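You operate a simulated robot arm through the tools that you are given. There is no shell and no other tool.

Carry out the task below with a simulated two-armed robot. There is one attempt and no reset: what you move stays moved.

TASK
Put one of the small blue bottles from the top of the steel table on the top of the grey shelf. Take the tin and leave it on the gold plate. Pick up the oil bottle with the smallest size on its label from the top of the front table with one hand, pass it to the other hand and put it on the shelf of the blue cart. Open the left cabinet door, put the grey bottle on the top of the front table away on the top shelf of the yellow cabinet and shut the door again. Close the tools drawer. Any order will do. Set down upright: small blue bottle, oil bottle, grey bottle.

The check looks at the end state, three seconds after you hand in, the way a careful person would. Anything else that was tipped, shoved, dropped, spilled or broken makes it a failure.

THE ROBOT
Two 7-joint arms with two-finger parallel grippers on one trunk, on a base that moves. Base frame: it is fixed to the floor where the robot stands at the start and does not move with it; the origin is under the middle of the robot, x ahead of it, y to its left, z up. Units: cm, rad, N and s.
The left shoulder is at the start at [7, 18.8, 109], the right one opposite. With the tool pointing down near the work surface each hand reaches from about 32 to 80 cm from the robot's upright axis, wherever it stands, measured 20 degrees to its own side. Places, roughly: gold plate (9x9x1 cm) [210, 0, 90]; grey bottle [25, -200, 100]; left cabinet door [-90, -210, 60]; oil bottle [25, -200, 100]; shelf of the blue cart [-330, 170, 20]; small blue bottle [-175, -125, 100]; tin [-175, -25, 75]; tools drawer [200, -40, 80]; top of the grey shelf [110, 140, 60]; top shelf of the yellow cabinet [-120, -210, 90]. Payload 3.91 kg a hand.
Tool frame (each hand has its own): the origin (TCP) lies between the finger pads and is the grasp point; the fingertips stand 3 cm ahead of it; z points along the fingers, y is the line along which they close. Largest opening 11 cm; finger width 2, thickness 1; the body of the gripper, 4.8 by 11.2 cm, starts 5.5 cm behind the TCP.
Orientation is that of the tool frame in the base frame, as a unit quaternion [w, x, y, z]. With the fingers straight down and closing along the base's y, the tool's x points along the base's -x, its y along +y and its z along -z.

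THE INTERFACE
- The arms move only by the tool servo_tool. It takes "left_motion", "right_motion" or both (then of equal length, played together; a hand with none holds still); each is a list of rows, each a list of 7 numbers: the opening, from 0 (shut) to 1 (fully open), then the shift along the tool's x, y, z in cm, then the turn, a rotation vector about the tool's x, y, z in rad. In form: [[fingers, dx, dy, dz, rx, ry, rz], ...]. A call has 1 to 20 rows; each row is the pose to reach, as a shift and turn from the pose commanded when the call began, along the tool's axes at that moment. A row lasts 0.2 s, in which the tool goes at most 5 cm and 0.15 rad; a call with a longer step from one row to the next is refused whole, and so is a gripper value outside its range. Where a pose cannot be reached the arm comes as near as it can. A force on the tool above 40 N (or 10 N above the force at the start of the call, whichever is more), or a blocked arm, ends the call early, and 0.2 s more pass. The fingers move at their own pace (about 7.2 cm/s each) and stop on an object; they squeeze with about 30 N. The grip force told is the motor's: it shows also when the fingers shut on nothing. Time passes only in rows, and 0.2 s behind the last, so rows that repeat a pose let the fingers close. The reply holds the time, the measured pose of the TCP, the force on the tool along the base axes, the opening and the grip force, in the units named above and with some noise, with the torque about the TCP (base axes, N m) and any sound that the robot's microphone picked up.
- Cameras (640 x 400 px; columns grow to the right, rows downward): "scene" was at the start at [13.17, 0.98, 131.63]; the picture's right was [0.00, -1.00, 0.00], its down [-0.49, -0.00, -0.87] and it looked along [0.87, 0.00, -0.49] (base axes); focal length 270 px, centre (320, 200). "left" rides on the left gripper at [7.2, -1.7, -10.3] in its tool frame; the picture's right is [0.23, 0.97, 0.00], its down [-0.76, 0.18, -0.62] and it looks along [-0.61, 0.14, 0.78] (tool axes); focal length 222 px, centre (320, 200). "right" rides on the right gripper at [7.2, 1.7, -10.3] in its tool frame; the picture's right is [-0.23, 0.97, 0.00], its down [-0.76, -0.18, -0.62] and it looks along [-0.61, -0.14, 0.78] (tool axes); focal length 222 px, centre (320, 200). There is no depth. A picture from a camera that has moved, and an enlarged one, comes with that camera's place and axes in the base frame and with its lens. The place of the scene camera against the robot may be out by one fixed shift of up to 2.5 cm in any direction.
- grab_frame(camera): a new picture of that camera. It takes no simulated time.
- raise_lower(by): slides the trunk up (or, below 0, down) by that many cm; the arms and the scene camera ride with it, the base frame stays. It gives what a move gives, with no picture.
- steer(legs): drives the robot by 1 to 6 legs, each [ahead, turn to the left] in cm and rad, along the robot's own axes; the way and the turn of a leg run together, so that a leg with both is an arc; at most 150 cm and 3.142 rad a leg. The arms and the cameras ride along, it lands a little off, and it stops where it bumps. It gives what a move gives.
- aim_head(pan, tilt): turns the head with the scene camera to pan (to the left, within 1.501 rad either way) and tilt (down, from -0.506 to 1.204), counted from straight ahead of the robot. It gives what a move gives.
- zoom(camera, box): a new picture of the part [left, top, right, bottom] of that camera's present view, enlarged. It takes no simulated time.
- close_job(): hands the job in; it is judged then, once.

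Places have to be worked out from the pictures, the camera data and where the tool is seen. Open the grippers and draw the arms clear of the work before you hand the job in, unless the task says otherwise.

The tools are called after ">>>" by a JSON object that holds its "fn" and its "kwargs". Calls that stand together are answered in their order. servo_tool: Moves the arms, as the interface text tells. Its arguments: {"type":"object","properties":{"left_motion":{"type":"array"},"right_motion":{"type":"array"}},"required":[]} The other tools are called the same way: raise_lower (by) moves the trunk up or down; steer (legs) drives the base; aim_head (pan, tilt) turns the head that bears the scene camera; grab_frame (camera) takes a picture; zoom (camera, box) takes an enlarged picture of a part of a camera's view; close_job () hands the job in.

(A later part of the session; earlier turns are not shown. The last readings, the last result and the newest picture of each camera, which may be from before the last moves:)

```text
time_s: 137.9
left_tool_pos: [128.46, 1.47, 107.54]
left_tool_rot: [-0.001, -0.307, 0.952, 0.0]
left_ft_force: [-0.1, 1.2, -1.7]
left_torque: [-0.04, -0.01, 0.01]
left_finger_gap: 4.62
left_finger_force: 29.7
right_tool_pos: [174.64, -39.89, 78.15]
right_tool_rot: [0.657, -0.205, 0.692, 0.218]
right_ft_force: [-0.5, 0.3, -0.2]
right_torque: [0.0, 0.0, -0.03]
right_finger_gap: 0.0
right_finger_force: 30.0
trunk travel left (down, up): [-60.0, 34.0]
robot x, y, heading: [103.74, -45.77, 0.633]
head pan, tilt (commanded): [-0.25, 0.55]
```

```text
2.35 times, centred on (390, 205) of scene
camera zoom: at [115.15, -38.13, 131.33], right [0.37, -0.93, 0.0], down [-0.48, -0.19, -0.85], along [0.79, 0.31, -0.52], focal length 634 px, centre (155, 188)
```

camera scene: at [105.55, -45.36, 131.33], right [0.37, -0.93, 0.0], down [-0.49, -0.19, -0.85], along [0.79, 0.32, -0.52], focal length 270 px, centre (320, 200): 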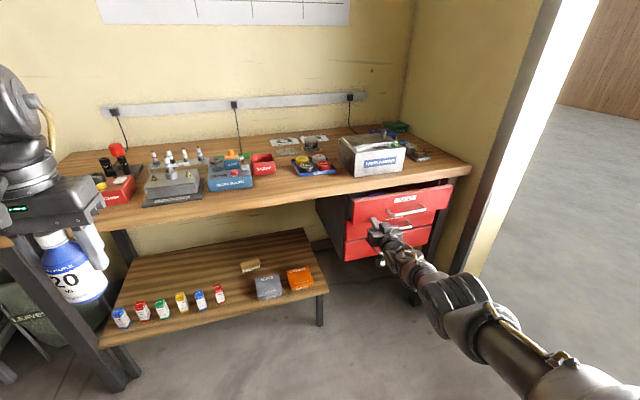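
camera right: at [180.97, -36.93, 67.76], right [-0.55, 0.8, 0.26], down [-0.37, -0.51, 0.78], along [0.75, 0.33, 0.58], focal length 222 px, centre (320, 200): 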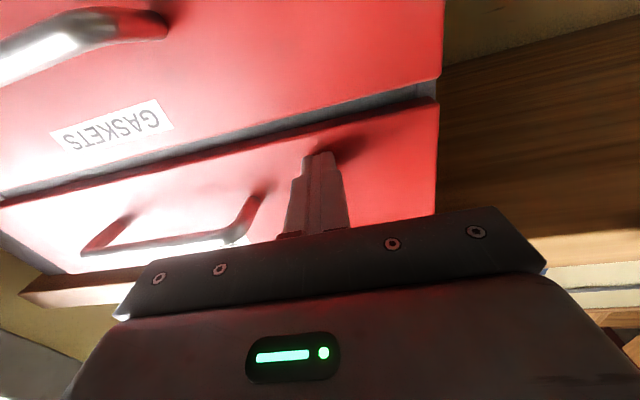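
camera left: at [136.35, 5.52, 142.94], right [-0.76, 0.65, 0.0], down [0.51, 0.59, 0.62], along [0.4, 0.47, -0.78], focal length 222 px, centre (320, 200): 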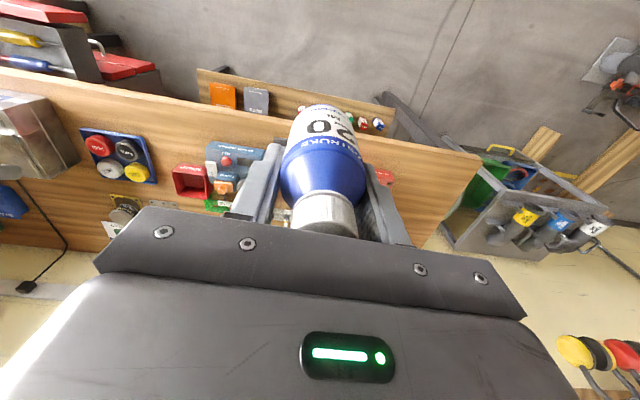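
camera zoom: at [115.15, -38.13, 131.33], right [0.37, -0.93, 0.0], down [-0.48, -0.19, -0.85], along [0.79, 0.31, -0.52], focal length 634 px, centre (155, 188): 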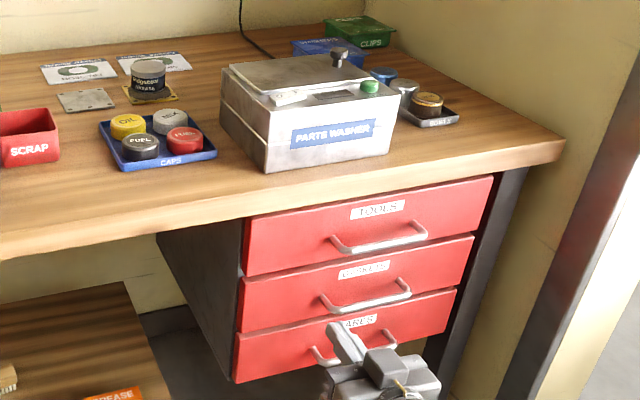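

Drawer is closed flush, tin still on the plate. I back away 50 cm, raise the trunk and head toward the grey shelf at the left of the bench.

>>> {"fn": "steer", "kwargs": {"legs": [[-50, 0]]}}

>>> {"fn": "raise_lower", "kwargs": {"by": 25}}

>>> {"fn": "steer", "kwargs": {"legs": [[0, 1.07], [120, 0]]}}

>>> {"fn": "aim_head", "kwargs": {"pan": -0.7, "tilt": 0.6}}

>>> {"fn": "grab_frame", "kwargs": {"camera": "scene"}}

```text
time_s: 140.9
left_tool_pos: [86.96, -28.64, 107.56]
left_tool_rot: [-0.001, -0.311, 0.95, 0.0]
left_ft_force: [0.2, -0.8, -1.0]
left_torque: [0.01, -0.04, -0.01]
left_finger_gap: 4.6
left_finger_force: 30.4
right_tool_pos: [133.2, -69.53, 77.97]
right_tool_rot: [0.656, -0.207, 0.692, 0.221]
right_ft_force: [0.0, -0.7, 0.0]
right_torque: [0.01, 0.0, 0.03]
right_finger_gap: 0.0
right_finger_force: 30.3
trunk travel left (down, up): [-60.0, 34.0]
robot x, y, heading: [62.4, -75.49, 0.637]
head pan, tilt (commanded): [-0.25, 0.55]
```

```text
time_s: 143.5
left_tool_pos: [87.0, -28.66, 132.52]
left_tool_rot: [-0.002, -0.312, 0.95, 0.0]
left_ft_force: [-0.2, -0.3, -0.9]
left_torque: [0.0, -0.02, 0.02]
left_finger_gap: 4.63
left_finger_force: 29.8
right_tool_pos: [133.22, -69.53, 103.0]
right_tool_rot: [0.656, -0.208, 0.691, 0.221]
right_ft_force: [0.5, -0.1, -0.6]
right_torque: [-0.04, 0.04, 0.03]
right_finger_gap: 0.0
right_finger_force: 30.2
trunk travel left (down, up): [-85.0, 9.0]
robot x, y, heading: [62.66, -76.05, 0.635]
head pan, tilt (commanded): [-0.25, 0.55]
```

```text
time_s: 152.4
left_tool_pos: [14.86, 88.68, 132.51]
left_tool_rot: [0.0, 0.754, -0.657, 0.001]
left_ft_force: [0.6, -0.2, -0.7]
left_torque: [-0.02, -0.03, -0.01]
left_finger_gap: 4.61
left_finger_force: 29.9
right_tool_pos: [72.77, 110.18, 103.05]
right_tool_rot: [-0.45, 0.532, -0.488, -0.526]
right_ft_force: [1.1, 0.4, 0.3]
right_torque: [0.02, 0.05, -0.03]
right_finger_gap: 0.02
right_finger_force: 30.7
trunk travel left (down, up): [-85.0, 9.0]
robot x, y, heading: [44.82, 44.77, 1.715]
head pan, tilt (commanded): [-0.25, 0.55]
```

```text
time_s: 153.3
left_tool_pos: [14.89, 88.8, 132.45]
left_tool_rot: [0.001, 0.755, -0.656, 0.001]
left_ft_force: [0.0, -1.2, -0.9]
left_torque: [0.02, 0.01, 0.01]
left_finger_gap: 4.61
left_finger_force: 30.1
right_tool_pos: [72.78, 110.18, 102.93]
right_tool_rot: [-0.451, 0.532, -0.488, -0.525]
right_ft_force: [0.2, -0.6, 0.4]
right_torque: [0.01, 0.02, -0.04]
right_finger_gap: 0.0
right_finger_force: 29.3
trunk travel left (down, up): [-85.0, 9.0]
robot x, y, heading: [44.45, 44.82, 1.718]
head pan, tilt (commanded): [-0.7, 0.6]
```

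```text
taken
camera scene: at [47.75, 58.35, 155.87], right [0.85, -0.53, 0.0], down [-0.3, -0.48, -0.83], along [0.44, 0.7, -0.56], focal length 270 px, centre (320, 200)
```

scene: 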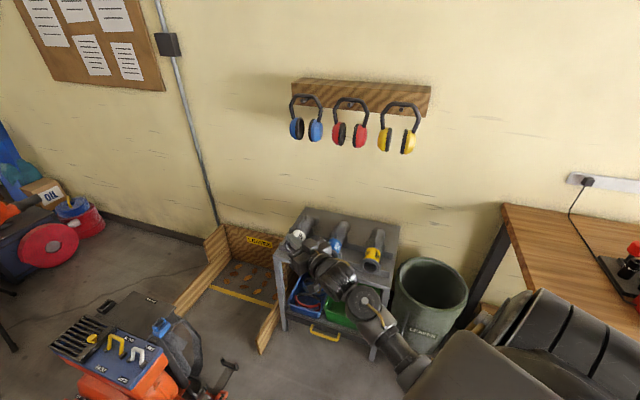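

The grey shelf is ahead with three items at its back; the right arm partly hides it. I zoom in.

>>> {"fn": "zoom", "kwargs": {"camera": "scene", "box": [200, 180, 460, 360]}}

>>> {"fn": "grab_frame", "kwargs": {"camera": "left"}}

```text
2.22 times, centred on (330, 270) of scene
camera zoom: at [47.75, 58.35, 155.87], right [0.85, -0.53, 0.0], down [-0.3, -0.48, -0.83], along [0.44, 0.7, -0.56], focal length 599 px, centre (298, 44)
```

zoom: 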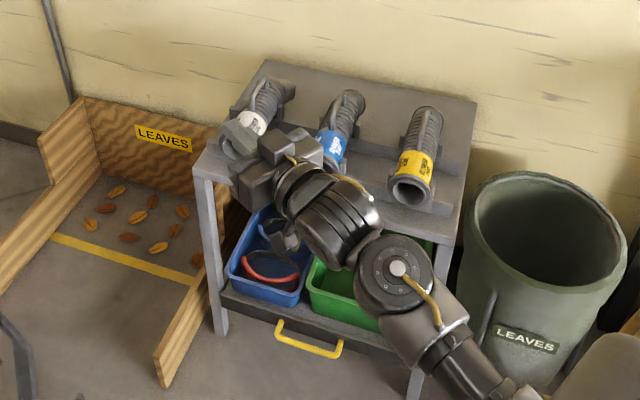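

```text
taken
camera left: at [17.62, 81.89, 142.93], right [-0.93, -0.36, 0.0], down [-0.28, 0.73, 0.62], along [-0.22, 0.58, -0.78], focal length 222 px, centre (320, 200)
```

left: 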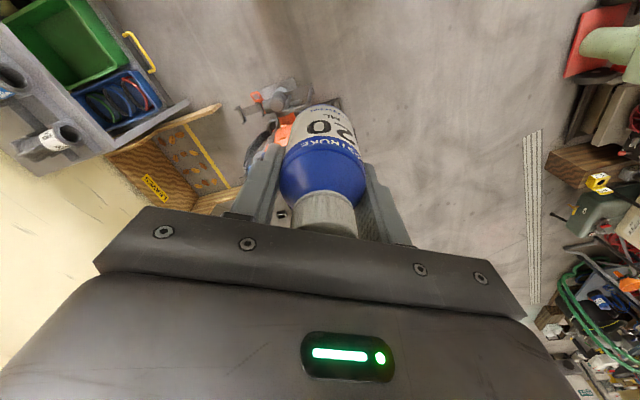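

The top of the grey shelf holds three torch-like items in a rack; I need a clear view of free spots. I move the right hand back, right and up, out of the view.

>>> {"fn": "servo_tool", "kwargs": {"right_motion": [[0, -2, -2, -4, 0, 0, 0], [0, -4, -4, -8, 0, 0, 0], [0, -6, -6, -12, 0, 0, 0], [0, -8, -8, -16, 0, 0, 0], [0, -10, -10, -20, 0, 0, 0]]}}

>>> {"fn": "aim_head", "kwargs": {"pan": -0.5, "tilt": 0.65}}

>>> {"fn": "zoom", "kwargs": {"camera": "scene", "box": [160, 120, 420, 360]}}

```text
time_s: 154.5
left_tool_pos: [15.05, 88.53, 132.6]
left_tool_rot: [0.0, 0.755, -0.656, 0.0]
left_ft_force: [0.5, -0.7, -1.1]
left_torque: [0.02, 0.01, -0.01]
left_finger_gap: 4.64
left_finger_force: 30.1
right_tool_pos: [85.4, 91.87, 113.55]
right_tool_rot: [-0.449, 0.532, -0.488, -0.527]
right_ft_force: [0.1, 0.2, 0.3]
right_torque: [0.0, 0.04, 0.05]
right_finger_gap: 0.0
right_finger_force: 30.3
trunk travel left (down, up): [-85.0, 9.0]
robot x, y, heading: [45.04, 44.89, 1.71]
head pan, tilt (commanded): [-0.7, 0.6]
```

```text
time_s: 155.2
left_tool_pos: [14.86, 88.83, 132.48]
left_tool_rot: [0.001, 0.755, -0.656, 0.0]
left_ft_force: [-0.2, -0.1, -2.1]
left_torque: [0.04, -0.01, -0.01]
left_finger_gap: 4.61
left_finger_force: 30.5
right_tool_pos: [85.34, 92.17, 113.47]
right_tool_rot: [-0.45, 0.532, -0.488, -0.526]
right_ft_force: [0.6, -1.1, -0.9]
right_torque: [-0.02, -0.01, 0.02]
right_finger_gap: 0.0
right_finger_force: 30.2
trunk travel left (down, up): [-85.0, 9.0]
robot x, y, heading: [44.36, 45.0, 1.71]
head pan, tilt (commanded): [-0.499, 0.649]
```

```text
1.67 times, centred on (290, 240) of scene
camera zoom: at [46.12, 58.98, 155.45], right [0.94, -0.35, 0.0], down [-0.21, -0.57, -0.8], along [0.28, 0.75, -0.6], focal length 449 px, centre (370, 133)
```

zoom: 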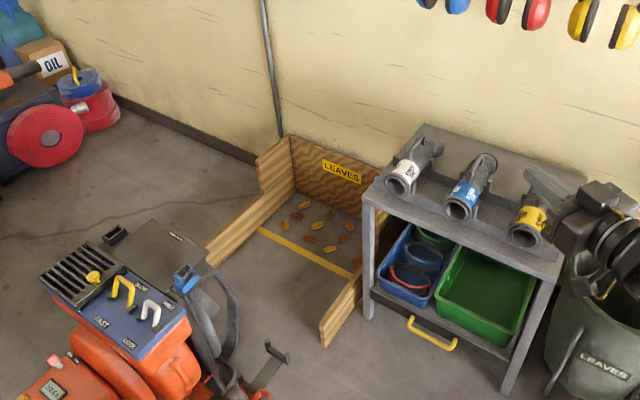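

The strip behind the torches (about 17 cm deep, in front of the wall) is free for the bottle. I drive to a spot squarely in front of the shelf, about (71, 91), heading 0.66.

>>> {"fn": "steer", "kwargs": {"legs": [[0, -0.67], [53, 0], [0, -0.38]]}}

>>> {"fn": "aim_head", "kwargs": {"pan": 0.15, "tilt": 0.8}}

>>> {"fn": "grab_frame", "kwargs": {"camera": "scene"}}

>>> {"fn": "grab_frame", "kwargs": {"camera": "left"}}

```text
time_s: 161.2
left_tool_pos: [94.15, 139.6, 132.53]
left_tool_rot: [-0.001, -0.326, 0.945, 0.001]
left_ft_force: [-0.1, -0.3, -1.7]
left_torque: [-0.02, 0.03, -0.01]
left_finger_gap: 4.61
left_finger_force: 30.1
right_tool_pos: [132.43, 80.15, 113.56]
right_tool_rot: [0.652, -0.219, 0.688, 0.232]
right_ft_force: [-0.1, -0.4, 0.3]
right_torque: [0.01, -0.03, 0.0]
right_finger_gap: 0.0
right_finger_force: 29.6
trunk travel left (down, up): [-85.0, 9.0]
robot x, y, heading: [71.48, 91.73, 0.671]
head pan, tilt (commanded): [-0.499, 0.649]
```

```text
time_s: 162.3
left_tool_pos: [94.21, 139.39, 132.53]
left_tool_rot: [0.0, -0.326, 0.945, 0.0]
left_ft_force: [0.8, -0.1, -1.0]
left_torque: [0.0, -0.01, -0.04]
left_finger_gap: 4.61
left_finger_force: 29.7
right_tool_pos: [132.48, 80.2, 113.53]
right_tool_rot: [0.652, -0.219, 0.688, 0.232]
right_ft_force: [0.0, -0.5, -0.2]
right_torque: [0.0, -0.02, 0.03]
right_finger_gap: 0.0
right_finger_force: 30.1
trunk travel left (down, up): [-85.0, 9.0]
robot x, y, heading: [71.17, 91.66, 0.667]
head pan, tilt (commanded): [0.15, 0.799]
```

```text
taken
camera scene: at [79.77, 101.57, 154.19], right [0.73, -0.68, 0.0], down [-0.49, -0.52, -0.7], along [0.48, 0.51, -0.72], focal length 270 px, centre (320, 200)
```

scene: 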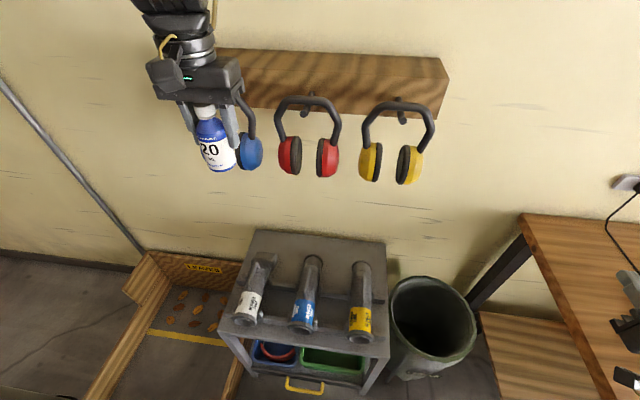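

```text
taken
camera left: at [89.63, 133.69, 142.94], right [-0.78, 0.63, 0.0], down [0.49, 0.61, 0.62], along [0.39, 0.48, -0.78], focal length 222 px, centre (320, 200)
```

left: 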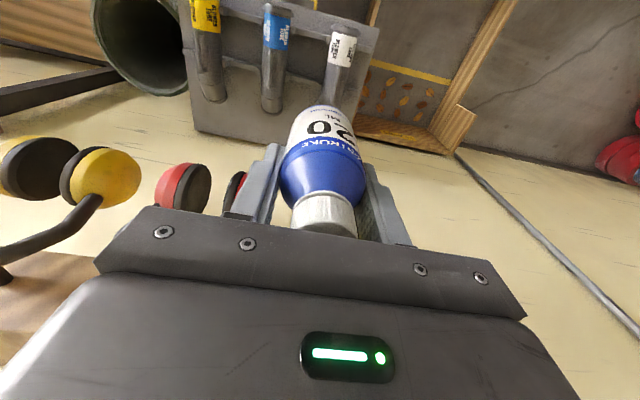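

Now I zoom on the shelf top to see the free strip behind the torches.

>>> {"fn": "zoom", "kwargs": {"camera": "scene", "box": [200, 215, 410, 375]}}

>>> {"fn": "zoom", "kwargs": {"camera": "left", "box": [160, 0, 400, 180]}}

```text
2.50 times, centred on (305, 295) of scene
camera zoom: at [79.77, 101.57, 154.19], right [0.73, -0.68, 0.0], down [-0.49, -0.52, -0.7], along [0.48, 0.51, -0.72], focal length 674 px, centre (358, -38)
```

zoom: 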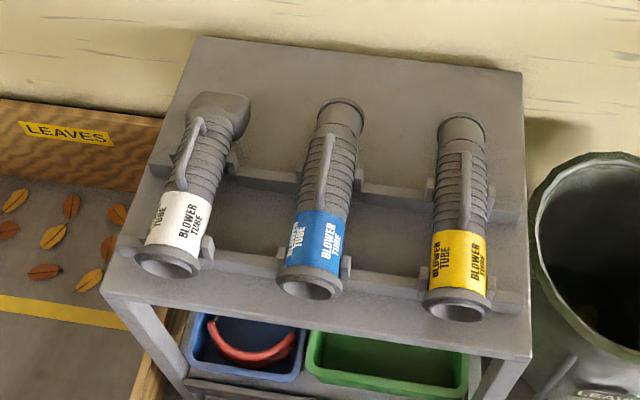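

```text
2.22 times, centred on (280, 90) of left
camera zoom: at [89.63, 133.69, 142.94], right [-0.78, 0.63, 0.0], down [0.49, 0.61, 0.62], along [0.39, 0.48, -0.78], focal length 494 px, centre (409, 444)
```

zoom: 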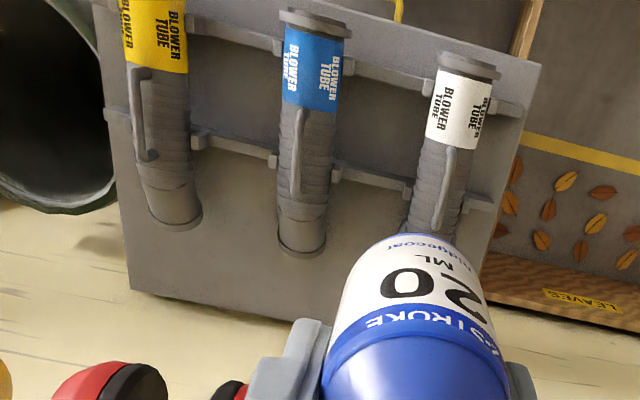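

The free spots are between/behind the tubes, but ear muffs hang above (about z 113+, just ahead of my hand), so I must come in low from the front. I back up 15 cm first, then lower the trunk 25 cm.

>>> {"fn": "steer", "kwargs": {"legs": [[-15, 0]]}}

>>> {"fn": "raise_lower", "kwargs": {"by": -25}}

>>> {"fn": "aim_head", "kwargs": {"pan": 0.1, "tilt": 0.6}}

>>> {"fn": "grab_frame", "kwargs": {"camera": "scene"}}

>>> {"fn": "grab_frame", "kwargs": {"camera": "left"}}

```text
time_s: 163.7
left_tool_pos: [82.78, 130.19, 132.37]
left_tool_rot: [-0.003, -0.324, 0.946, -0.001]
left_ft_force: [0.3, 0.7, -2.4]
left_torque: [-0.03, 0.02, 0.02]
left_finger_gap: 4.62
left_finger_force: 30.2
right_tool_pos: [120.87, 70.74, 113.49]
right_tool_rot: [0.652, -0.216, 0.689, 0.229]
right_ft_force: [0.2, 0.1, -0.6]
right_torque: [0.02, 0.02, 0.01]
right_finger_gap: 0.02
right_finger_force: 30.1
trunk travel left (down, up): [-85.0, 9.0]
robot x, y, heading: [59.44, 82.31, 0.663]
head pan, tilt (commanded): [0.15, 0.799]
```

```text
time_s: 166.2
left_tool_pos: [82.68, 130.15, 107.52]
left_tool_rot: [-0.002, -0.324, 0.946, -0.001]
left_ft_force: [0.6, 0.1, -0.9]
left_torque: [0.01, -0.01, -0.02]
left_finger_gap: 4.62
left_finger_force: 30.0
right_tool_pos: [120.6, 70.57, 88.58]
right_tool_rot: [0.653, -0.217, 0.688, 0.23]
right_ft_force: [-0.1, 0.4, 0.4]
right_torque: [-0.01, 0.0, -0.01]
right_finger_gap: 0.01
right_finger_force: 30.2
trunk travel left (down, up): [-60.0, 34.0]
robot x, y, heading: [59.56, 82.13, 0.664]
head pan, tilt (commanded): [0.15, 0.799]
```

```text
time_s: 167.0
left_tool_pos: [82.71, 130.1, 107.53]
left_tool_rot: [-0.001, -0.324, 0.946, 0.0]
left_ft_force: [0.8, -0.9, -1.0]
left_torque: [0.0, -0.02, 0.0]
left_finger_gap: 4.61
left_finger_force: 29.9
right_tool_pos: [120.74, 70.68, 88.61]
right_tool_rot: [0.653, -0.216, 0.689, 0.229]
right_ft_force: [0.7, -0.8, 0.0]
right_torque: [0.03, 0.0, -0.01]
right_finger_gap: 0.0
right_finger_force: 30.0
trunk travel left (down, up): [-60.0, 34.0]
robot x, y, heading: [59.07, 82.45, 0.665]
head pan, tilt (commanded): [0.099, 0.6]
```

```text
taken
camera scene: at [68.92, 92.54, 130.87], right [0.69, -0.72, 0.0], down [-0.41, -0.39, -0.82], along [0.6, 0.57, -0.57], focal length 270 px, centre (320, 200)
```

scene: 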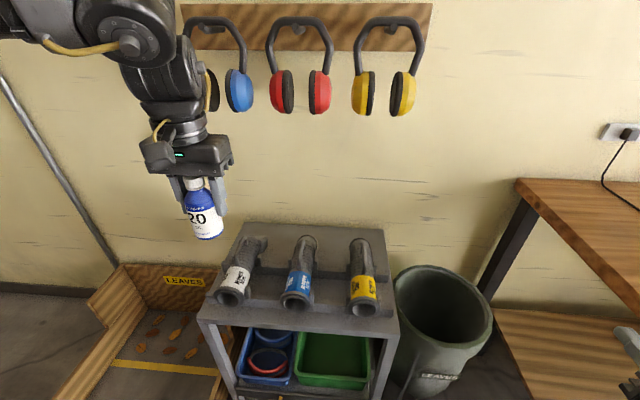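

```text
taken
camera left: at [78.09, 124.37, 117.93], right [-0.78, 0.63, 0.0], down [0.49, 0.61, 0.62], along [0.39, 0.48, -0.78], focal length 222 px, centre (320, 200)
```

left: 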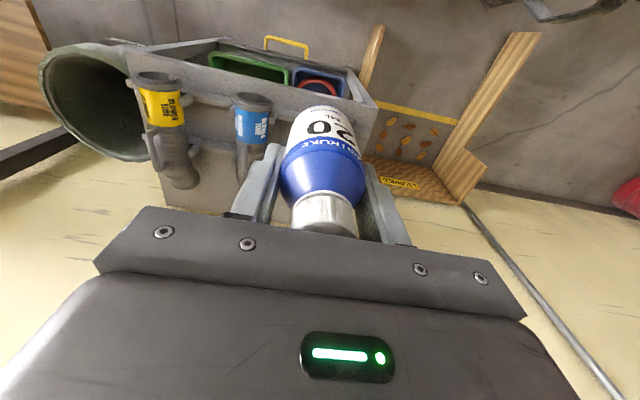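

I zoom on the shelf from both cameras to measure the slot between the white and blue tubes.

>>> {"fn": "zoom", "kwargs": {"camera": "scene", "box": [190, 215, 410, 345]}}

>>> {"fn": "zoom", "kwargs": {"camera": "left", "box": [120, 40, 400, 215]}}

```text
2.91 times, centred on (300, 280) of scene
camera zoom: at [68.92, 92.54, 130.87], right [0.69, -0.72, 0.0], down [-0.41, -0.39, -0.82], along [0.6, 0.57, -0.57], focal length 784 px, centre (378, -33)
```

zoom: 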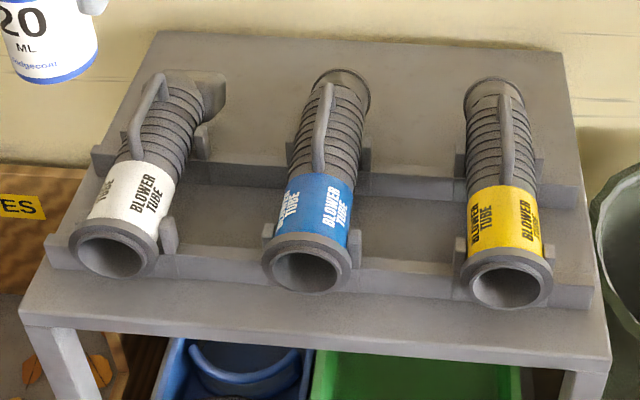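

```text
2.29 times, centred on (260, 128) of left
camera zoom: at [78.09, 124.37, 117.93], right [-0.78, 0.63, 0.0], down [0.49, 0.61, 0.62], along [0.39, 0.48, -0.78], focal length 508 px, centre (457, 366)
```

zoom: 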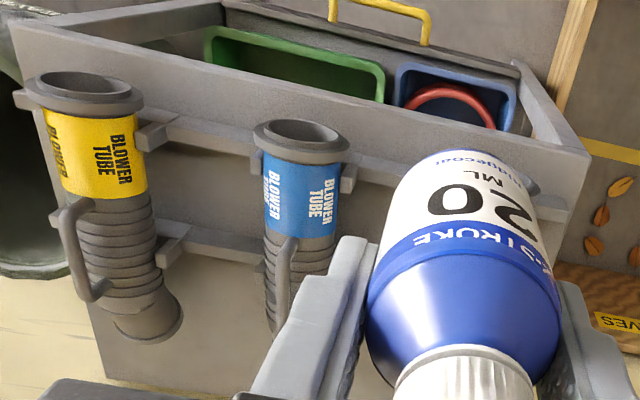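

Hand-camera measurement: the flat bay between the rails spans n 157–168 and, between white and blue tubes, e −53.6…−43.3; target TCP (98.9, 137.9). I shift 3.7 cm right and lower in front of the shelf to z 76.5 first.

>>> {"fn": "servo_tool", "kwargs": {"left_motion": [[0.2, 0, -1.3, 4, 0, 0, 0], [0.2, 0, -2.6, 8.5, 0, 0, 0], [0.2, 0, -3.7, 13, 0, 0, 0], [0.2, 0, -3.7, 17.5, 0, 0, 0], [0.2, 0, -3.7, 22, 0, 0, 0], [0.2, 0, -3.7, 26.5, 0, 0, 0], [0.2, 0, -3.7, 31, 0, 0, 0]]}}

>>> {"fn": "grab_frame", "kwargs": {"camera": "scene"}}

>>> {"fn": "grab_frame", "kwargs": {"camera": "left"}}

```text
time_s: 168.6
left_tool_pos: [84.81, 127.25, 76.31]
left_tool_rot: [-0.002, -0.324, 0.946, 0.0]
left_ft_force: [0.1, 0.1, -1.1]
left_torque: [-0.02, -0.02, -0.01]
left_finger_gap: 4.61
left_finger_force: 29.6
left hand out of reach, approached as far as the arm can: row 3, 4, 5
right_tool_pos: [120.77, 70.65, 88.58]
right_tool_rot: [0.653, -0.216, 0.689, 0.229]
right_ft_force: [0.5, 1.1, -0.4]
right_torque: [0.01, 0.01, -0.01]
right_finger_gap: 0.01
right_finger_force: 30.3
trunk travel left (down, up): [-60.0, 34.0]
robot x, y, heading: [59.09, 82.68, 0.658]
head pan, tilt (commanded): [0.099, 0.6]
```

```text
taken
camera scene: at [68.96, 92.66, 130.87], right [0.69, -0.72, 0.0], down [-0.41, -0.39, -0.82], along [0.6, 0.57, -0.57], focal length 270 px, centre (320, 200)
```

scene: 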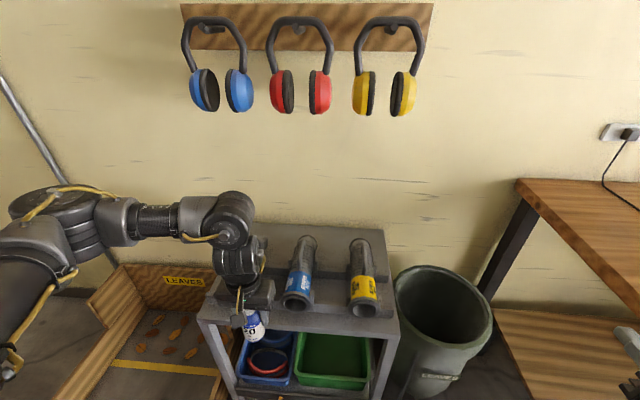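

```text
taken
camera left: at [80.27, 121.46, 86.72], right [-0.78, 0.63, 0.0], down [0.49, 0.61, 0.62], along [0.39, 0.48, -0.78], focal length 222 px, centre (320, 200)
```

left: 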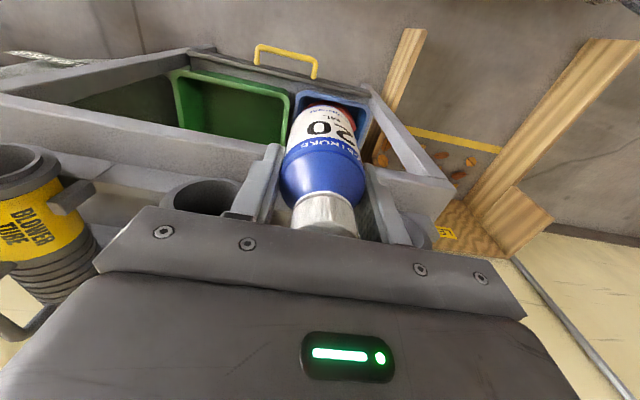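

The hand is low, in front of the shelf, well under the ear muffs. I zoom to check the bottle's height against the rail and its alignment with the gap.

>>> {"fn": "zoom", "kwargs": {"camera": "scene", "box": [190, 215, 410, 345]}}

>>> {"fn": "zoom", "kwargs": {"camera": "left", "box": [120, 60, 480, 260]}}

```text
2.91 times, centred on (300, 280) of scene
camera zoom: at [68.96, 92.66, 130.87], right [0.69, -0.72, 0.0], down [-0.41, -0.39, -0.82], along [0.6, 0.57, -0.57], focal length 784 px, centre (378, -33)
```

zoom: 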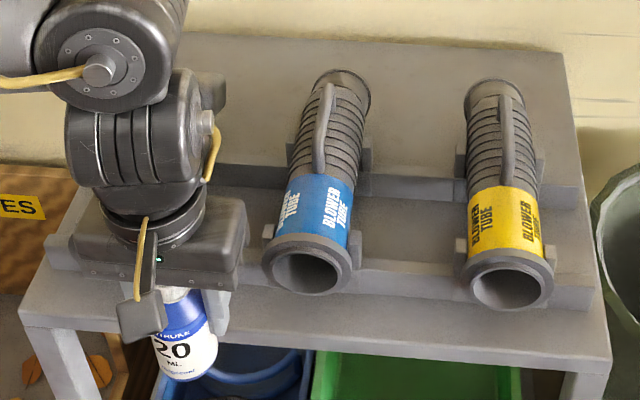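

```text
1.78 times, centred on (300, 160) of left
camera zoom: at [80.27, 121.46, 86.72], right [-0.78, 0.63, 0.0], down [0.49, 0.61, 0.62], along [0.39, 0.48, -0.78], focal length 395 px, centre (356, 271)
```

zoom: 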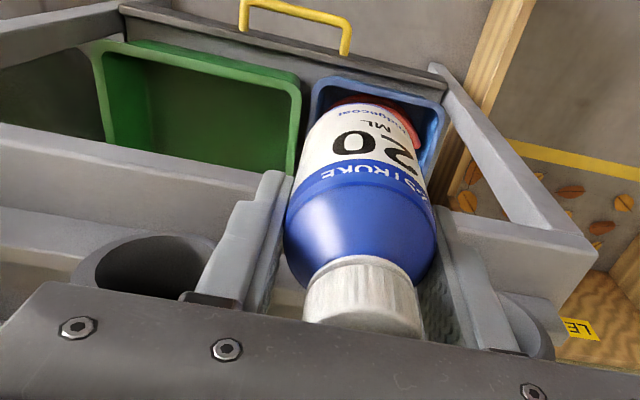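

The bottle is centred between the blue and white tube mouths. I move forward 17.5 cm at this height, over the front rail.

>>> {"fn": "servo_tool", "kwargs": {"left_motion": [[0.2, -3, 0, 0, 0, 0, 0], [0.2, -6, 0, 0, 0, 0, 0], [0.2, -9, 0, 0, 0, 0, 0], [0.2, -12, 0, 0, 0, 0, 0], [0.2, -15, 0, 0, 0, 0, 0], [0.2, -17.5, 0, 0, 0, 0, 0]]}}

>>> {"fn": "grab_frame", "kwargs": {"camera": "left"}}

>>> {"fn": "zoom", "kwargs": {"camera": "scene", "box": [190, 190, 410, 345]}}

```text
time_s: 170.0
left_tool_pos: [98.85, 137.8, 76.38]
left_tool_rot: [-0.001, -0.324, 0.946, 0.0]
left_ft_force: [0.6, 0.4, 0.3]
left_torque: [0.0, 0.0, -0.02]
left_finger_gap: 4.61
left_finger_force: 29.4
right_tool_pos: [120.75, 70.6, 88.42]
right_tool_rot: [0.652, -0.216, 0.69, 0.23]
right_ft_force: [0.2, 0.3, -0.9]
right_torque: [0.01, 0.03, 0.04]
right_finger_gap: 0.0
right_finger_force: 30.4
trunk travel left (down, up): [-60.0, 34.0]
robot x, y, heading: [59.43, 82.39, 0.663]
head pan, tilt (commanded): [0.099, 0.6]
```

```text
taken
camera left: at [94.2, 132.04, 86.83], right [-0.78, 0.63, 0.0], down [0.5, 0.61, 0.62], along [0.39, 0.48, -0.78], focal length 222 px, centre (320, 200)
```

left: 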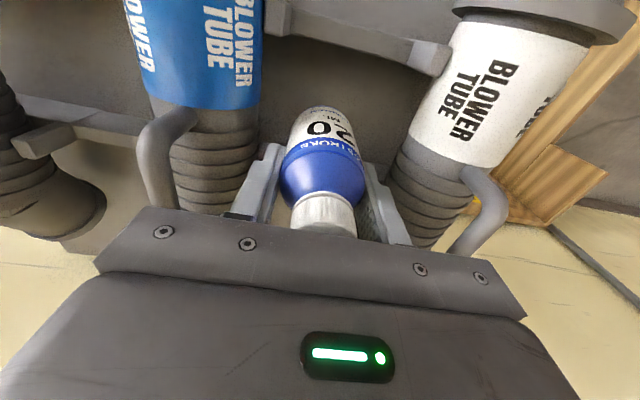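

```text
2.58 times, centred on (300, 268) of scene
camera zoom: at [69.02, 92.5, 130.87], right [0.69, -0.72, 0.0], down [-0.41, -0.39, -0.82], along [0.6, 0.57, -0.57], focal length 696 px, centre (372, 26)
```

zoom: 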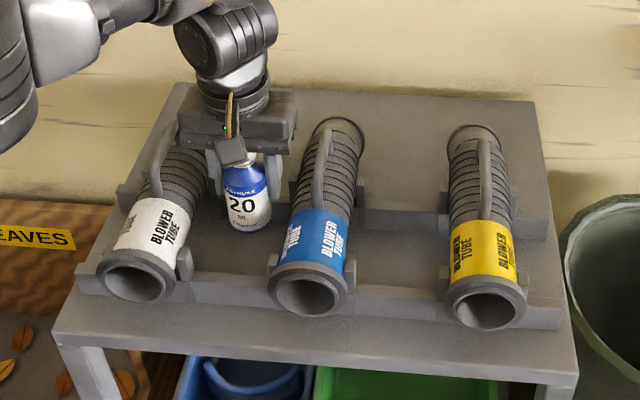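

The bottle hangs over the flat bay, clear of both tubes and rails. I lower it 5 cm, then feel for contact.

>>> {"fn": "servo_tool", "kwargs": {"left_motion": [[0.2, 0, 0, 2, 0, 0, 0], [0.2, 0, 0, 4, 0, 0, 0], [0.2, 0, 0, 5, 0, 0, 0]]}}

>>> {"fn": "servo_tool", "kwargs": {"left_motion": [[0.2, 0, 0, 0.4, 0, 0, 0], [0.2, 0, 0, 0.8, 0, 0, 0], [0.2, 0, 0, 1.2, 0, 0, 0]]}}

>>> {"fn": "zoom", "kwargs": {"camera": "scene", "box": [190, 190, 410, 345]}}

```text
time_s: 170.8
left_tool_pos: [98.58, 137.76, 71.4]
left_tool_rot: [-0.001, -0.325, 0.946, -0.001]
left_ft_force: [0.6, 0.3, -1.2]
left_torque: [0.03, -0.02, 0.06]
left_finger_gap: 4.61
left_finger_force: 29.8
right_tool_pos: [120.74, 70.64, 88.57]
right_tool_rot: [0.653, -0.216, 0.689, 0.23]
right_ft_force: [0.9, -0.4, -0.4]
right_torque: [0.0, 0.0, 0.02]
right_finger_gap: 0.01
right_finger_force: 30.1
trunk travel left (down, up): [-60.0, 34.0]
robot x, y, heading: [59.38, 82.38, 0.662]
head pan, tilt (commanded): [0.099, 0.6]
```

```text
time_s: 171.6
left_tool_pos: [98.6, 137.92, 70.6]
left_tool_rot: [0.001, -0.324, 0.946, 0.001]
left_ft_force: [-1.5, 0.8, 17.0]
left_torque: [-0.08, 0.15, 0.01]
left_finger_gap: 4.63
left_finger_force: 30.4
right_tool_pos: [120.66, 70.41, 88.61]
right_tool_rot: [0.653, -0.216, 0.689, 0.23]
right_ft_force: [-0.1, -0.1, -0.4]
right_torque: [0.01, 0.0, 0.03]
right_finger_gap: 0.01
right_finger_force: 29.7
trunk travel left (down, up): [-60.0, 34.0]
robot x, y, heading: [59.63, 82.23, 0.665]
head pan, tilt (commanded): [0.099, 0.6]
```

```text
2.58 times, centred on (300, 268) of scene
camera zoom: at [68.79, 92.34, 130.94], right [0.69, -0.72, 0.0], down [-0.41, -0.39, -0.83], along [0.6, 0.57, -0.56], focal length 696 px, centre (372, 26)
```

zoom: 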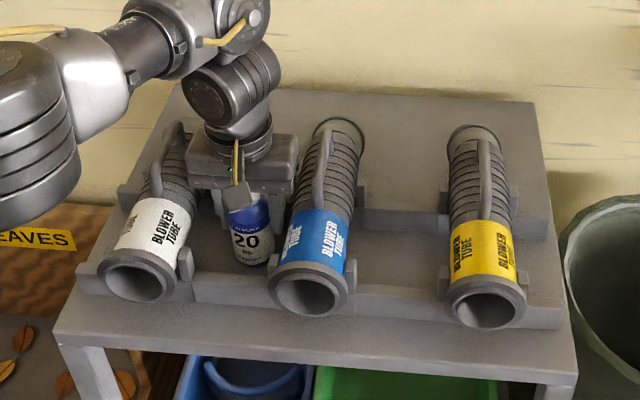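

Contact with the shelf (17 N at TCP z 70.6), but the bottle sits nearer the blue tube than the white. I lift slightly, shift 1.2 cm left and set it down again so the fingers have room to open.

>>> {"fn": "servo_tool", "kwargs": {"left_motion": [[0.2, 0, 0, -1.2, 0, 0, 0], [0.2, 0, 0.6, -1.2, 0, 0, 0], [0.2, 0, 1.2, -1.2, 0, 0, 0], [0.2, 0, 1.2, -0.4, 0, 0, 0], [0.2, 0, 1.2, -0.1, 0, 0, 0], [0.2, 0, 1.2, -0.1, 0, 0, 0]]}}

>>> {"fn": "zoom", "kwargs": {"camera": "scene", "box": [220, 230, 340, 310]}}

>>> {"fn": "grab_frame", "kwargs": {"camera": "left"}}

```text
time_s: 173.0
left_tool_pos: [97.9, 138.78, 70.54]
left_tool_rot: [-0.001, -0.324, 0.946, 0.001]
left_ft_force: [0.2, 2.9, 10.3]
left_torque: [0.2, 0.02, 0.03]
left_finger_gap: 4.6
left_finger_force: 29.7
right_tool_pos: [120.64, 70.54, 88.57]
right_tool_rot: [0.653, -0.216, 0.689, 0.23]
right_ft_force: [0.6, 0.2, 0.7]
right_torque: [0.01, 0.0, -0.02]
right_finger_gap: 0.02
right_finger_force: 29.7
trunk travel left (down, up): [-60.0, 34.0]
robot x, y, heading: [59.63, 82.58, 0.664]
head pan, tilt (commanded): [0.099, 0.6]
```

```text
5.00 times, centred on (280, 270) of scene
camera zoom: at [68.84, 92.43, 130.91], right [0.69, -0.72, 0.0], down [-0.41, -0.39, -0.83], along [0.6, 0.57, -0.56], focal length 1348 px, centre (520, -150)
```

zoom: 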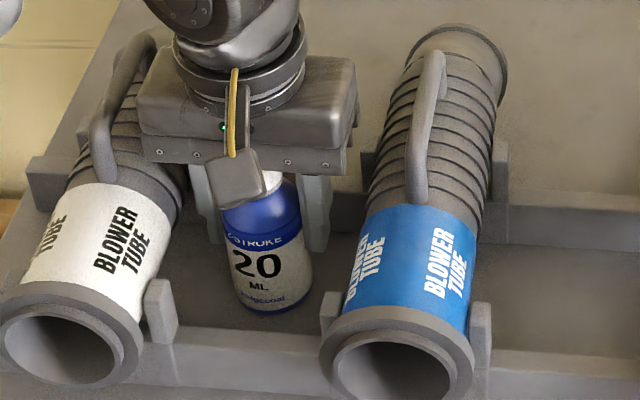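

```text
taken
camera left: at [93.31, 133.14, 80.98], right [-0.78, 0.63, 0.0], down [0.49, 0.61, 0.62], along [0.39, 0.48, -0.78], focal length 222 px, centre (320, 200)
```

left: 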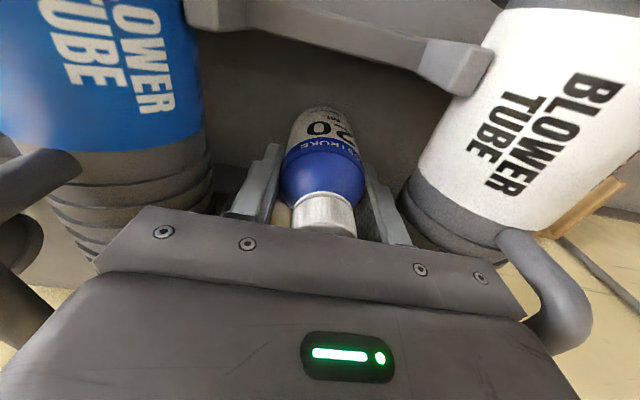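

The bottle stands on the flat floor between the rails with clearance on both sides. I relax the pressure and open the fingers a little.

>>> {"fn": "servo_tool", "kwargs": {"left_motion": [[0.4, 0, 0, -0.2, 0, 0, 0], [0.52, 0, 0, -0.2, 0, 0, 0], [0.58, 0, 0, -0.2, 0, 0, 0], [0.58, 0, 0, -0.2, 0, 0, 0]]}}

>>> {"fn": "zoom", "kwargs": {"camera": "scene", "box": [220, 230, 340, 310]}}

>>> {"fn": "grab_frame", "kwargs": {"camera": "left"}}

```text
time_s: 174.0
left_tool_pos: [97.95, 138.84, 70.62]
left_tool_rot: [-0.001, -0.324, 0.946, 0.0]
left_ft_force: [0.5, 0.2, -0.6]
left_torque: [0.0, -0.03, 0.02]
left_finger_gap: 6.37
left_finger_force: 0.0
right_tool_pos: [120.67, 70.63, 88.49]
right_tool_rot: [0.653, -0.216, 0.689, 0.23]
right_ft_force: [-0.1, -0.7, 0.3]
right_torque: [-0.02, 0.0, -0.03]
right_finger_gap: 0.01
right_finger_force: 29.8
trunk travel left (down, up): [-60.0, 34.0]
robot x, y, heading: [59.22, 82.45, 0.662]
head pan, tilt (commanded): [0.099, 0.6]
```

```text
5.00 times, centred on (280, 270) of scene
camera zoom: at [68.92, 92.52, 130.87], right [0.69, -0.72, 0.0], down [-0.41, -0.39, -0.83], along [0.6, 0.57, -0.56], focal length 1348 px, centre (520, -150)
```

zoom: 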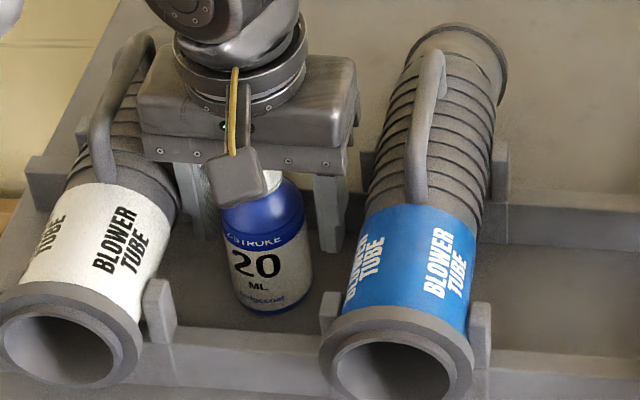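

```text
taken
camera left: at [93.39, 133.13, 81.01], right [-0.78, 0.63, 0.0], down [0.49, 0.61, 0.62], along [0.39, 0.48, -0.78], focal length 222 px, centre (320, 200)
```

left: 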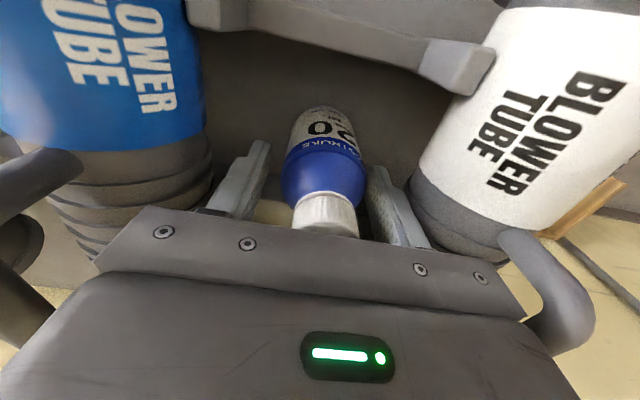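

Released, bottle upright with no contact. The wrist is still far under the ear muffs, so I lift straight up 10 cm, then draw back.

>>> {"fn": "servo_tool", "kwargs": {"left_motion": [[0.58, 0, 0, -2, 0, 0, 0], [0.58, 0, 0, -4, 0, 0, 0], [0.58, 0, 0, -6.5, 0, 0, 0], [0.58, 0, 0, -9.5, 0, 0, 0], [0.58, 4, 0, -10, 0, 0, 0], [0.58, 8, 0, -10, 0, 0, 0], [0.58, 12, 0, -10, 0, 0, 0], [0.58, 16, 0, -10, 0, 0, 0]]}}

>>> {"fn": "grab_frame", "kwargs": {"camera": "scene"}}

```text
time_s: 175.8
left_tool_pos: [85.2, 128.86, 80.59]
left_tool_rot: [-0.001, -0.326, 0.946, -0.001]
left_ft_force: [-0.5, -0.2, -0.4]
left_torque: [0.01, -0.02, 0.01]
left_finger_gap: 6.4
left_finger_force: 0.1
right_tool_pos: [120.74, 70.58, 88.55]
right_tool_rot: [0.653, -0.216, 0.689, 0.23]
right_ft_force: [-0.8, -0.1, -0.7]
right_torque: [0.01, 0.0, 0.03]
right_finger_gap: 0.01
right_finger_force: 29.9
trunk travel left (down, up): [-60.0, 34.0]
robot x, y, heading: [59.95, 82.23, 0.665]
head pan, tilt (commanded): [0.099, 0.6]
```

```text
taken
camera scene: at [68.84, 92.5, 130.89], right [0.69, -0.72, 0.0], down [-0.41, -0.39, -0.83], along [0.6, 0.57, -0.56], focal length 270 px, centre (320, 200)
```

scene: 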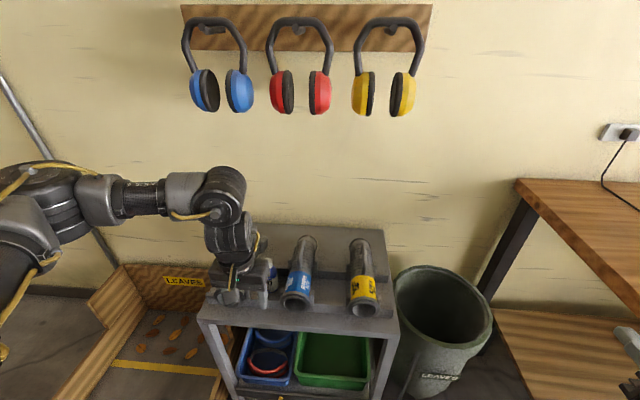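

Hand is out in front of the shelf. I back the base 25 cm and verify the bottle.

>>> {"fn": "steer", "kwargs": {"legs": [[-25, 0]]}}

>>> {"fn": "raise_lower", "kwargs": {"by": 25}}

>>> {"fn": "aim_head", "kwargs": {"pan": 0.1, "tilt": 0.6}}

>>> {"fn": "grab_frame", "kwargs": {"camera": "scene"}}

>>> {"fn": "zoom", "kwargs": {"camera": "scene", "box": [220, 180, 420, 330]}}

```text
time_s: 177.6
left_tool_pos: [65.18, 113.52, 80.6]
left_tool_rot: [0.0, -0.327, 0.945, 0.0]
left_ft_force: [0.2, 0.0, -0.5]
left_torque: [-0.02, 0.01, -0.01]
left_finger_gap: 6.41
left_finger_force: 0.1
right_tool_pos: [100.94, 55.37, 88.57]
right_tool_rot: [0.652, -0.218, 0.688, 0.232]
right_ft_force: [-0.2, -0.8, -0.7]
right_torque: [0.02, 0.01, -0.03]
right_finger_gap: 0.0
right_finger_force: 30.5
trunk travel left (down, up): [-60.0, 34.0]
robot x, y, heading: [39.83, 67.09, 0.667]
head pan, tilt (commanded): [0.099, 0.6]
```

```text
time_s: 180.2
left_tool_pos: [65.31, 113.58, 105.62]
left_tool_rot: [-0.002, -0.327, 0.945, 0.0]
left_ft_force: [0.2, 1.3, 0.0]
left_torque: [0.02, 0.02, 0.02]
left_finger_gap: 6.37
left_finger_force: 0.0
right_tool_pos: [101.16, 55.38, 113.45]
right_tool_rot: [0.652, -0.219, 0.688, 0.232]
right_ft_force: [0.2, -0.5, -0.4]
right_torque: [0.01, -0.02, -0.02]
right_finger_gap: 0.03
right_finger_force: 29.8
trunk travel left (down, up): [-85.0, 9.0]
robot x, y, heading: [39.57, 66.92, 0.673]
head pan, tilt (commanded): [0.099, 0.6]
```

```text
time_s: 180.8
left_tool_pos: [65.36, 113.47, 105.63]
left_tool_rot: [-0.002, -0.328, 0.945, 0.0]
left_ft_force: [-0.5, -0.4, 0.2]
left_torque: [0.03, -0.02, 0.02]
left_finger_gap: 6.37
left_finger_force: 0.1
right_tool_pos: [100.97, 55.56, 113.58]
right_tool_rot: [0.652, -0.217, 0.689, 0.231]
right_ft_force: [-0.3, 0.3, -0.2]
right_torque: [0.01, -0.01, 0.0]
right_finger_gap: 0.03
right_finger_force: 29.6
trunk travel left (down, up): [-85.0, 9.0]
robot x, y, heading: [39.95, 66.7, 0.666]
head pan, tilt (commanded): [0.099, 0.6]
```

```text
taken
camera scene: at [49.11, 77.05, 155.87], right [0.7, -0.72, 0.0], down [-0.41, -0.39, -0.82], along [0.59, 0.57, -0.57], focal length 270 px, centre (320, 200)
```

scene: 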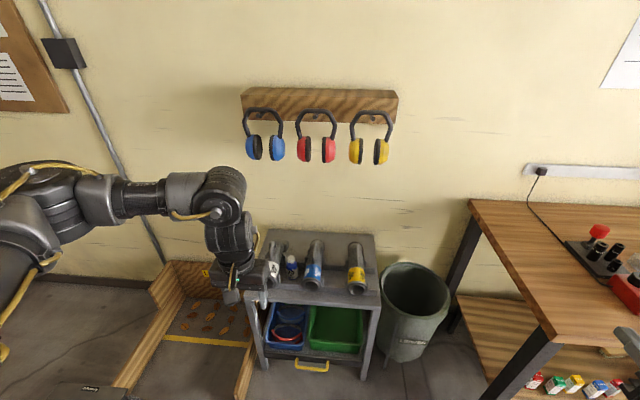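

```text
2.67 times, centred on (320, 255) of scene
camera zoom: at [49.11, 77.05, 155.87], right [0.7, -0.72, 0.0], down [-0.41, -0.39, -0.82], along [0.59, 0.57, -0.57], focal length 719 px, centre (320, 53)
```

zoom: 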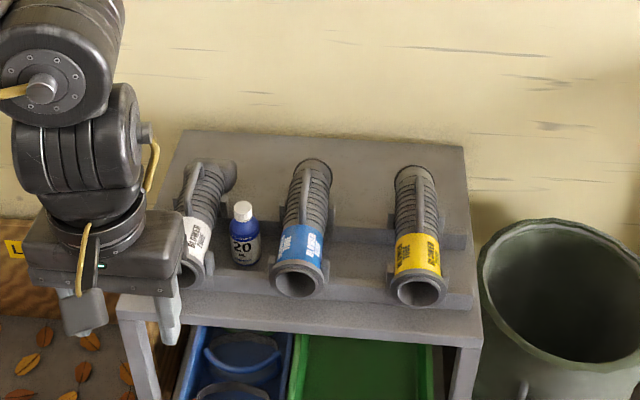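

The small blue bottle stands upright on the grey shelf. Next is the front table: I turn right and drive back past the start point toward it.

>>> {"fn": "steer", "kwargs": {"legs": [[0, -2.67], [110, 0]]}}

>>> {"fn": "aim_head", "kwargs": {"pan": 0.9, "tilt": 0.45}}

>>> {"fn": "grab_frame", "kwargs": {"camera": "scene"}}

```text
time_s: 192.8
left_tool_pos: [-12.44, -86.79, 105.6]
left_tool_rot: [-0.001, 0.85, 0.527, 0.001]
left_ft_force: [-0.3, -0.3, -0.1]
left_torque: [-0.01, 0.0, -0.03]
left_finger_gap: 6.39
left_finger_force: 0.1
right_tool_pos: [-69.82, -49.84, 113.57]
right_tool_rot: [0.371, 0.622, 0.366, -0.584]
right_ft_force: [-0.6, -1.1, -0.3]
right_torque: [-0.01, -0.03, 0.02]
right_finger_gap: 0.02
right_finger_force: 29.8
trunk travel left (down, up): [-85.0, 9.0]
robot x, y, heading: [-9.34, -33.92, -2.024]
head pan, tilt (commanded): [0.099, 0.6]
```

```text
time_s: 194.0
left_tool_pos: [-12.57, -86.96, 105.59]
left_tool_rot: [0.0, 0.849, 0.528, 0.0]
left_ft_force: [-0.5, -0.6, 0.4]
left_torque: [-0.01, 0.0, 0.07]
left_finger_gap: 6.42
left_finger_force: 0.0
right_tool_pos: [-69.79, -49.67, 113.44]
right_tool_rot: [0.37, 0.623, 0.365, -0.585]
right_ft_force: [-0.6, 0.1, 0.9]
right_torque: [-0.02, 0.04, 0.03]
right_finger_gap: 0.0
right_finger_force: 29.9
trunk travel left (down, up): [-85.0, 9.0]
robot x, y, heading: [-9.3, -33.49, -2.027]
head pan, tilt (commanded): [0.901, 0.45]
```

```text
taken
camera scene: at [-8.73, -45.53, 157.23], right [-0.9, -0.43, 0.0], down [-0.19, 0.39, -0.9], along [0.39, -0.81, -0.44], focal length 270 px, centre (320, 200)
```

scene: 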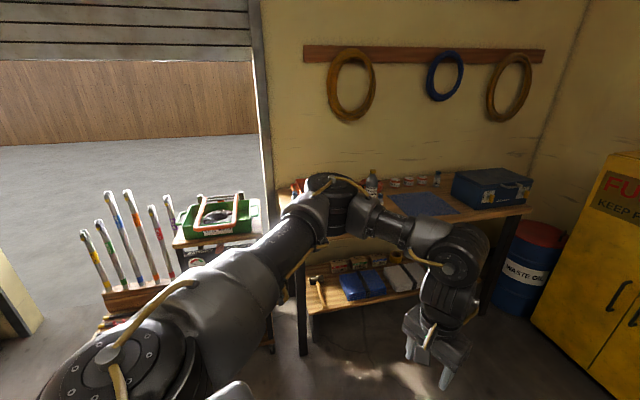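

The left arm blocks the view. I raise the left hand, then drive closer and turn to face the front table squarely (heading about -0.91).

>>> {"fn": "servo_tool", "kwargs": {"left_motion": [[0.58, 0, 0, -4.5, 0, 0, 0], [0.58, 0, 0, -9, 0, 0, 0], [0.58, 0, 0, -13.5, 0, 0, 0], [0.58, 0, 0, -18, 0, 0, 0], [0.58, 0, 0, -22.5, 0, 0, 0], [0.58, 0, 0, -26, 0, 0, 0]]}}

>>> {"fn": "steer", "kwargs": {"legs": [[0, 0.305], [65, 0], [0, 0.81]]}}

>>> {"fn": "aim_head", "kwargs": {"pan": 0.0, "tilt": 0.6}}

>>> {"fn": "grab_frame", "kwargs": {"camera": "scene"}}

```text
time_s: 195.4
left_tool_pos: [-12.64, -86.65, 131.71]
left_tool_rot: [0.0, 0.849, 0.528, 0.002]
left_ft_force: [0.7, 0.8, 0.3]
left_torque: [-0.04, -0.02, -0.01]
left_finger_gap: 6.35
left_finger_force: 0.0
right_tool_pos: [-69.8, -49.6, 113.44]
right_tool_rot: [0.37, 0.623, 0.364, -0.585]
right_ft_force: [0.2, 0.1, -0.8]
right_torque: [0.02, 0.0, 0.01]
right_finger_gap: 0.0
right_finger_force: 30.2
trunk travel left (down, up): [-85.0, 9.0]
robot x, y, heading: [-9.13, -33.91, -2.023]
head pan, tilt (commanded): [0.901, 0.45]
```

```text
time_s: 202.1
left_tool_pos: [25.71, -126.17, 131.62]
left_tool_rot: [-0.002, 0.45, 0.893, 0.002]
left_ft_force: [0.1, 0.6, 0.8]
left_torque: [-0.02, -0.02, 0.0]
left_finger_gap: 6.41
left_finger_force: 0.0
right_tool_pos: [-33.17, -160.0, 113.5]
right_tool_rot: [0.621, 0.341, 0.636, -0.306]
right_ft_force: [-0.5, 0.2, 0.3]
right_torque: [0.01, -0.03, -0.01]
right_finger_gap: 0.01
right_finger_force: 30.1
trunk travel left (down, up): [-85.0, 9.0]
robot x, y, heading: [-19.95, -98.82, -0.931]
head pan, tilt (commanded): [0.901, 0.45]
```

```text
time_s: 203.3
left_tool_pos: [25.72, -126.2, 131.64]
left_tool_rot: [-0.001, 0.45, 0.893, 0.0]
left_ft_force: [0.2, 0.1, -0.4]
left_torque: [0.0, -0.05, 0.0]
left_finger_gap: 6.38
left_finger_force: 0.1
right_tool_pos: [-33.14, -160.03, 113.53]
right_tool_rot: [0.621, 0.341, 0.636, -0.306]
right_ft_force: [0.1, 0.4, 0.3]
right_torque: [-0.02, -0.01, 0.01]
right_finger_gap: 0.0
right_finger_force: 30.6
trunk travel left (down, up): [-85.0, 9.0]
robot x, y, heading: [-20.06, -99.1, -0.93]
head pan, tilt (commanded): [0.0, 0.6]
```

```text
taken
camera scene: at [-12.72, -109.2, 155.88], right [-0.8, -0.6, 0.0], down [-0.34, 0.45, -0.83], along [0.49, -0.66, -0.56], focal length 270 px, centre (320, 200)
```

scene: 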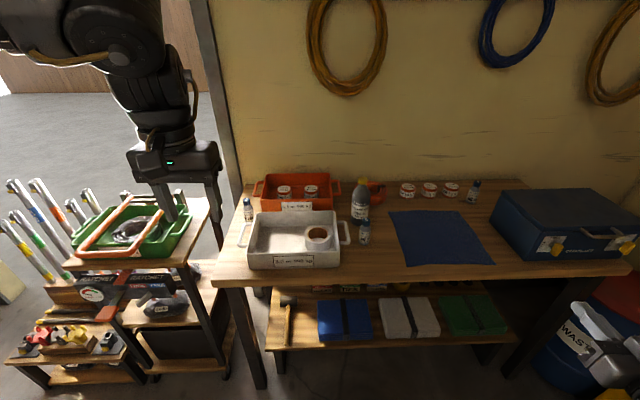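

Good view of the front table. I zoom in to read the bottle labels.

>>> {"fn": "zoom", "kwargs": {"camera": "scene", "box": [220, 160, 380, 260]}}

>>> {"fn": "zoom", "kwargs": {"camera": "scene", "box": [340, 160, 500, 260]}}

```text
4.00 times, centred on (300, 210) of scene
camera zoom: at [-12.72, -109.2, 155.88], right [-0.8, -0.6, 0.0], down [-0.34, 0.45, -0.83], along [0.49, -0.66, -0.56], focal length 1079 px, centre (400, 160)
```

zoom: 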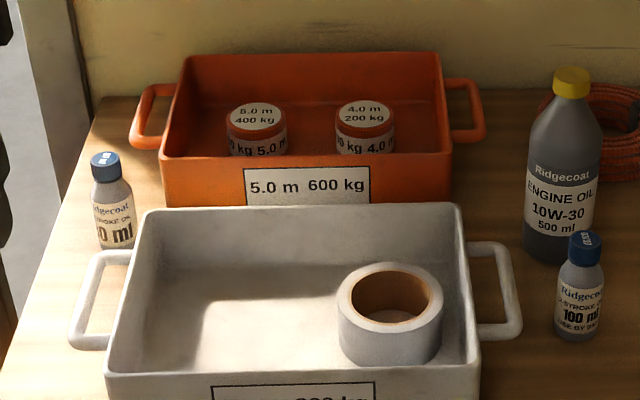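

```text
4.00 times, centred on (420, 210) of scene
camera zoom: at [-12.72, -109.2, 155.88], right [-0.8, -0.6, 0.0], down [-0.34, 0.45, -0.83], along [0.49, -0.66, -0.56], focal length 1079 px, centre (-80, 160)
```

zoom: 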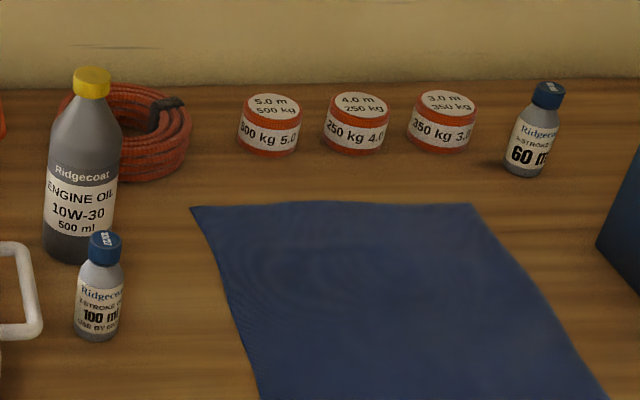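

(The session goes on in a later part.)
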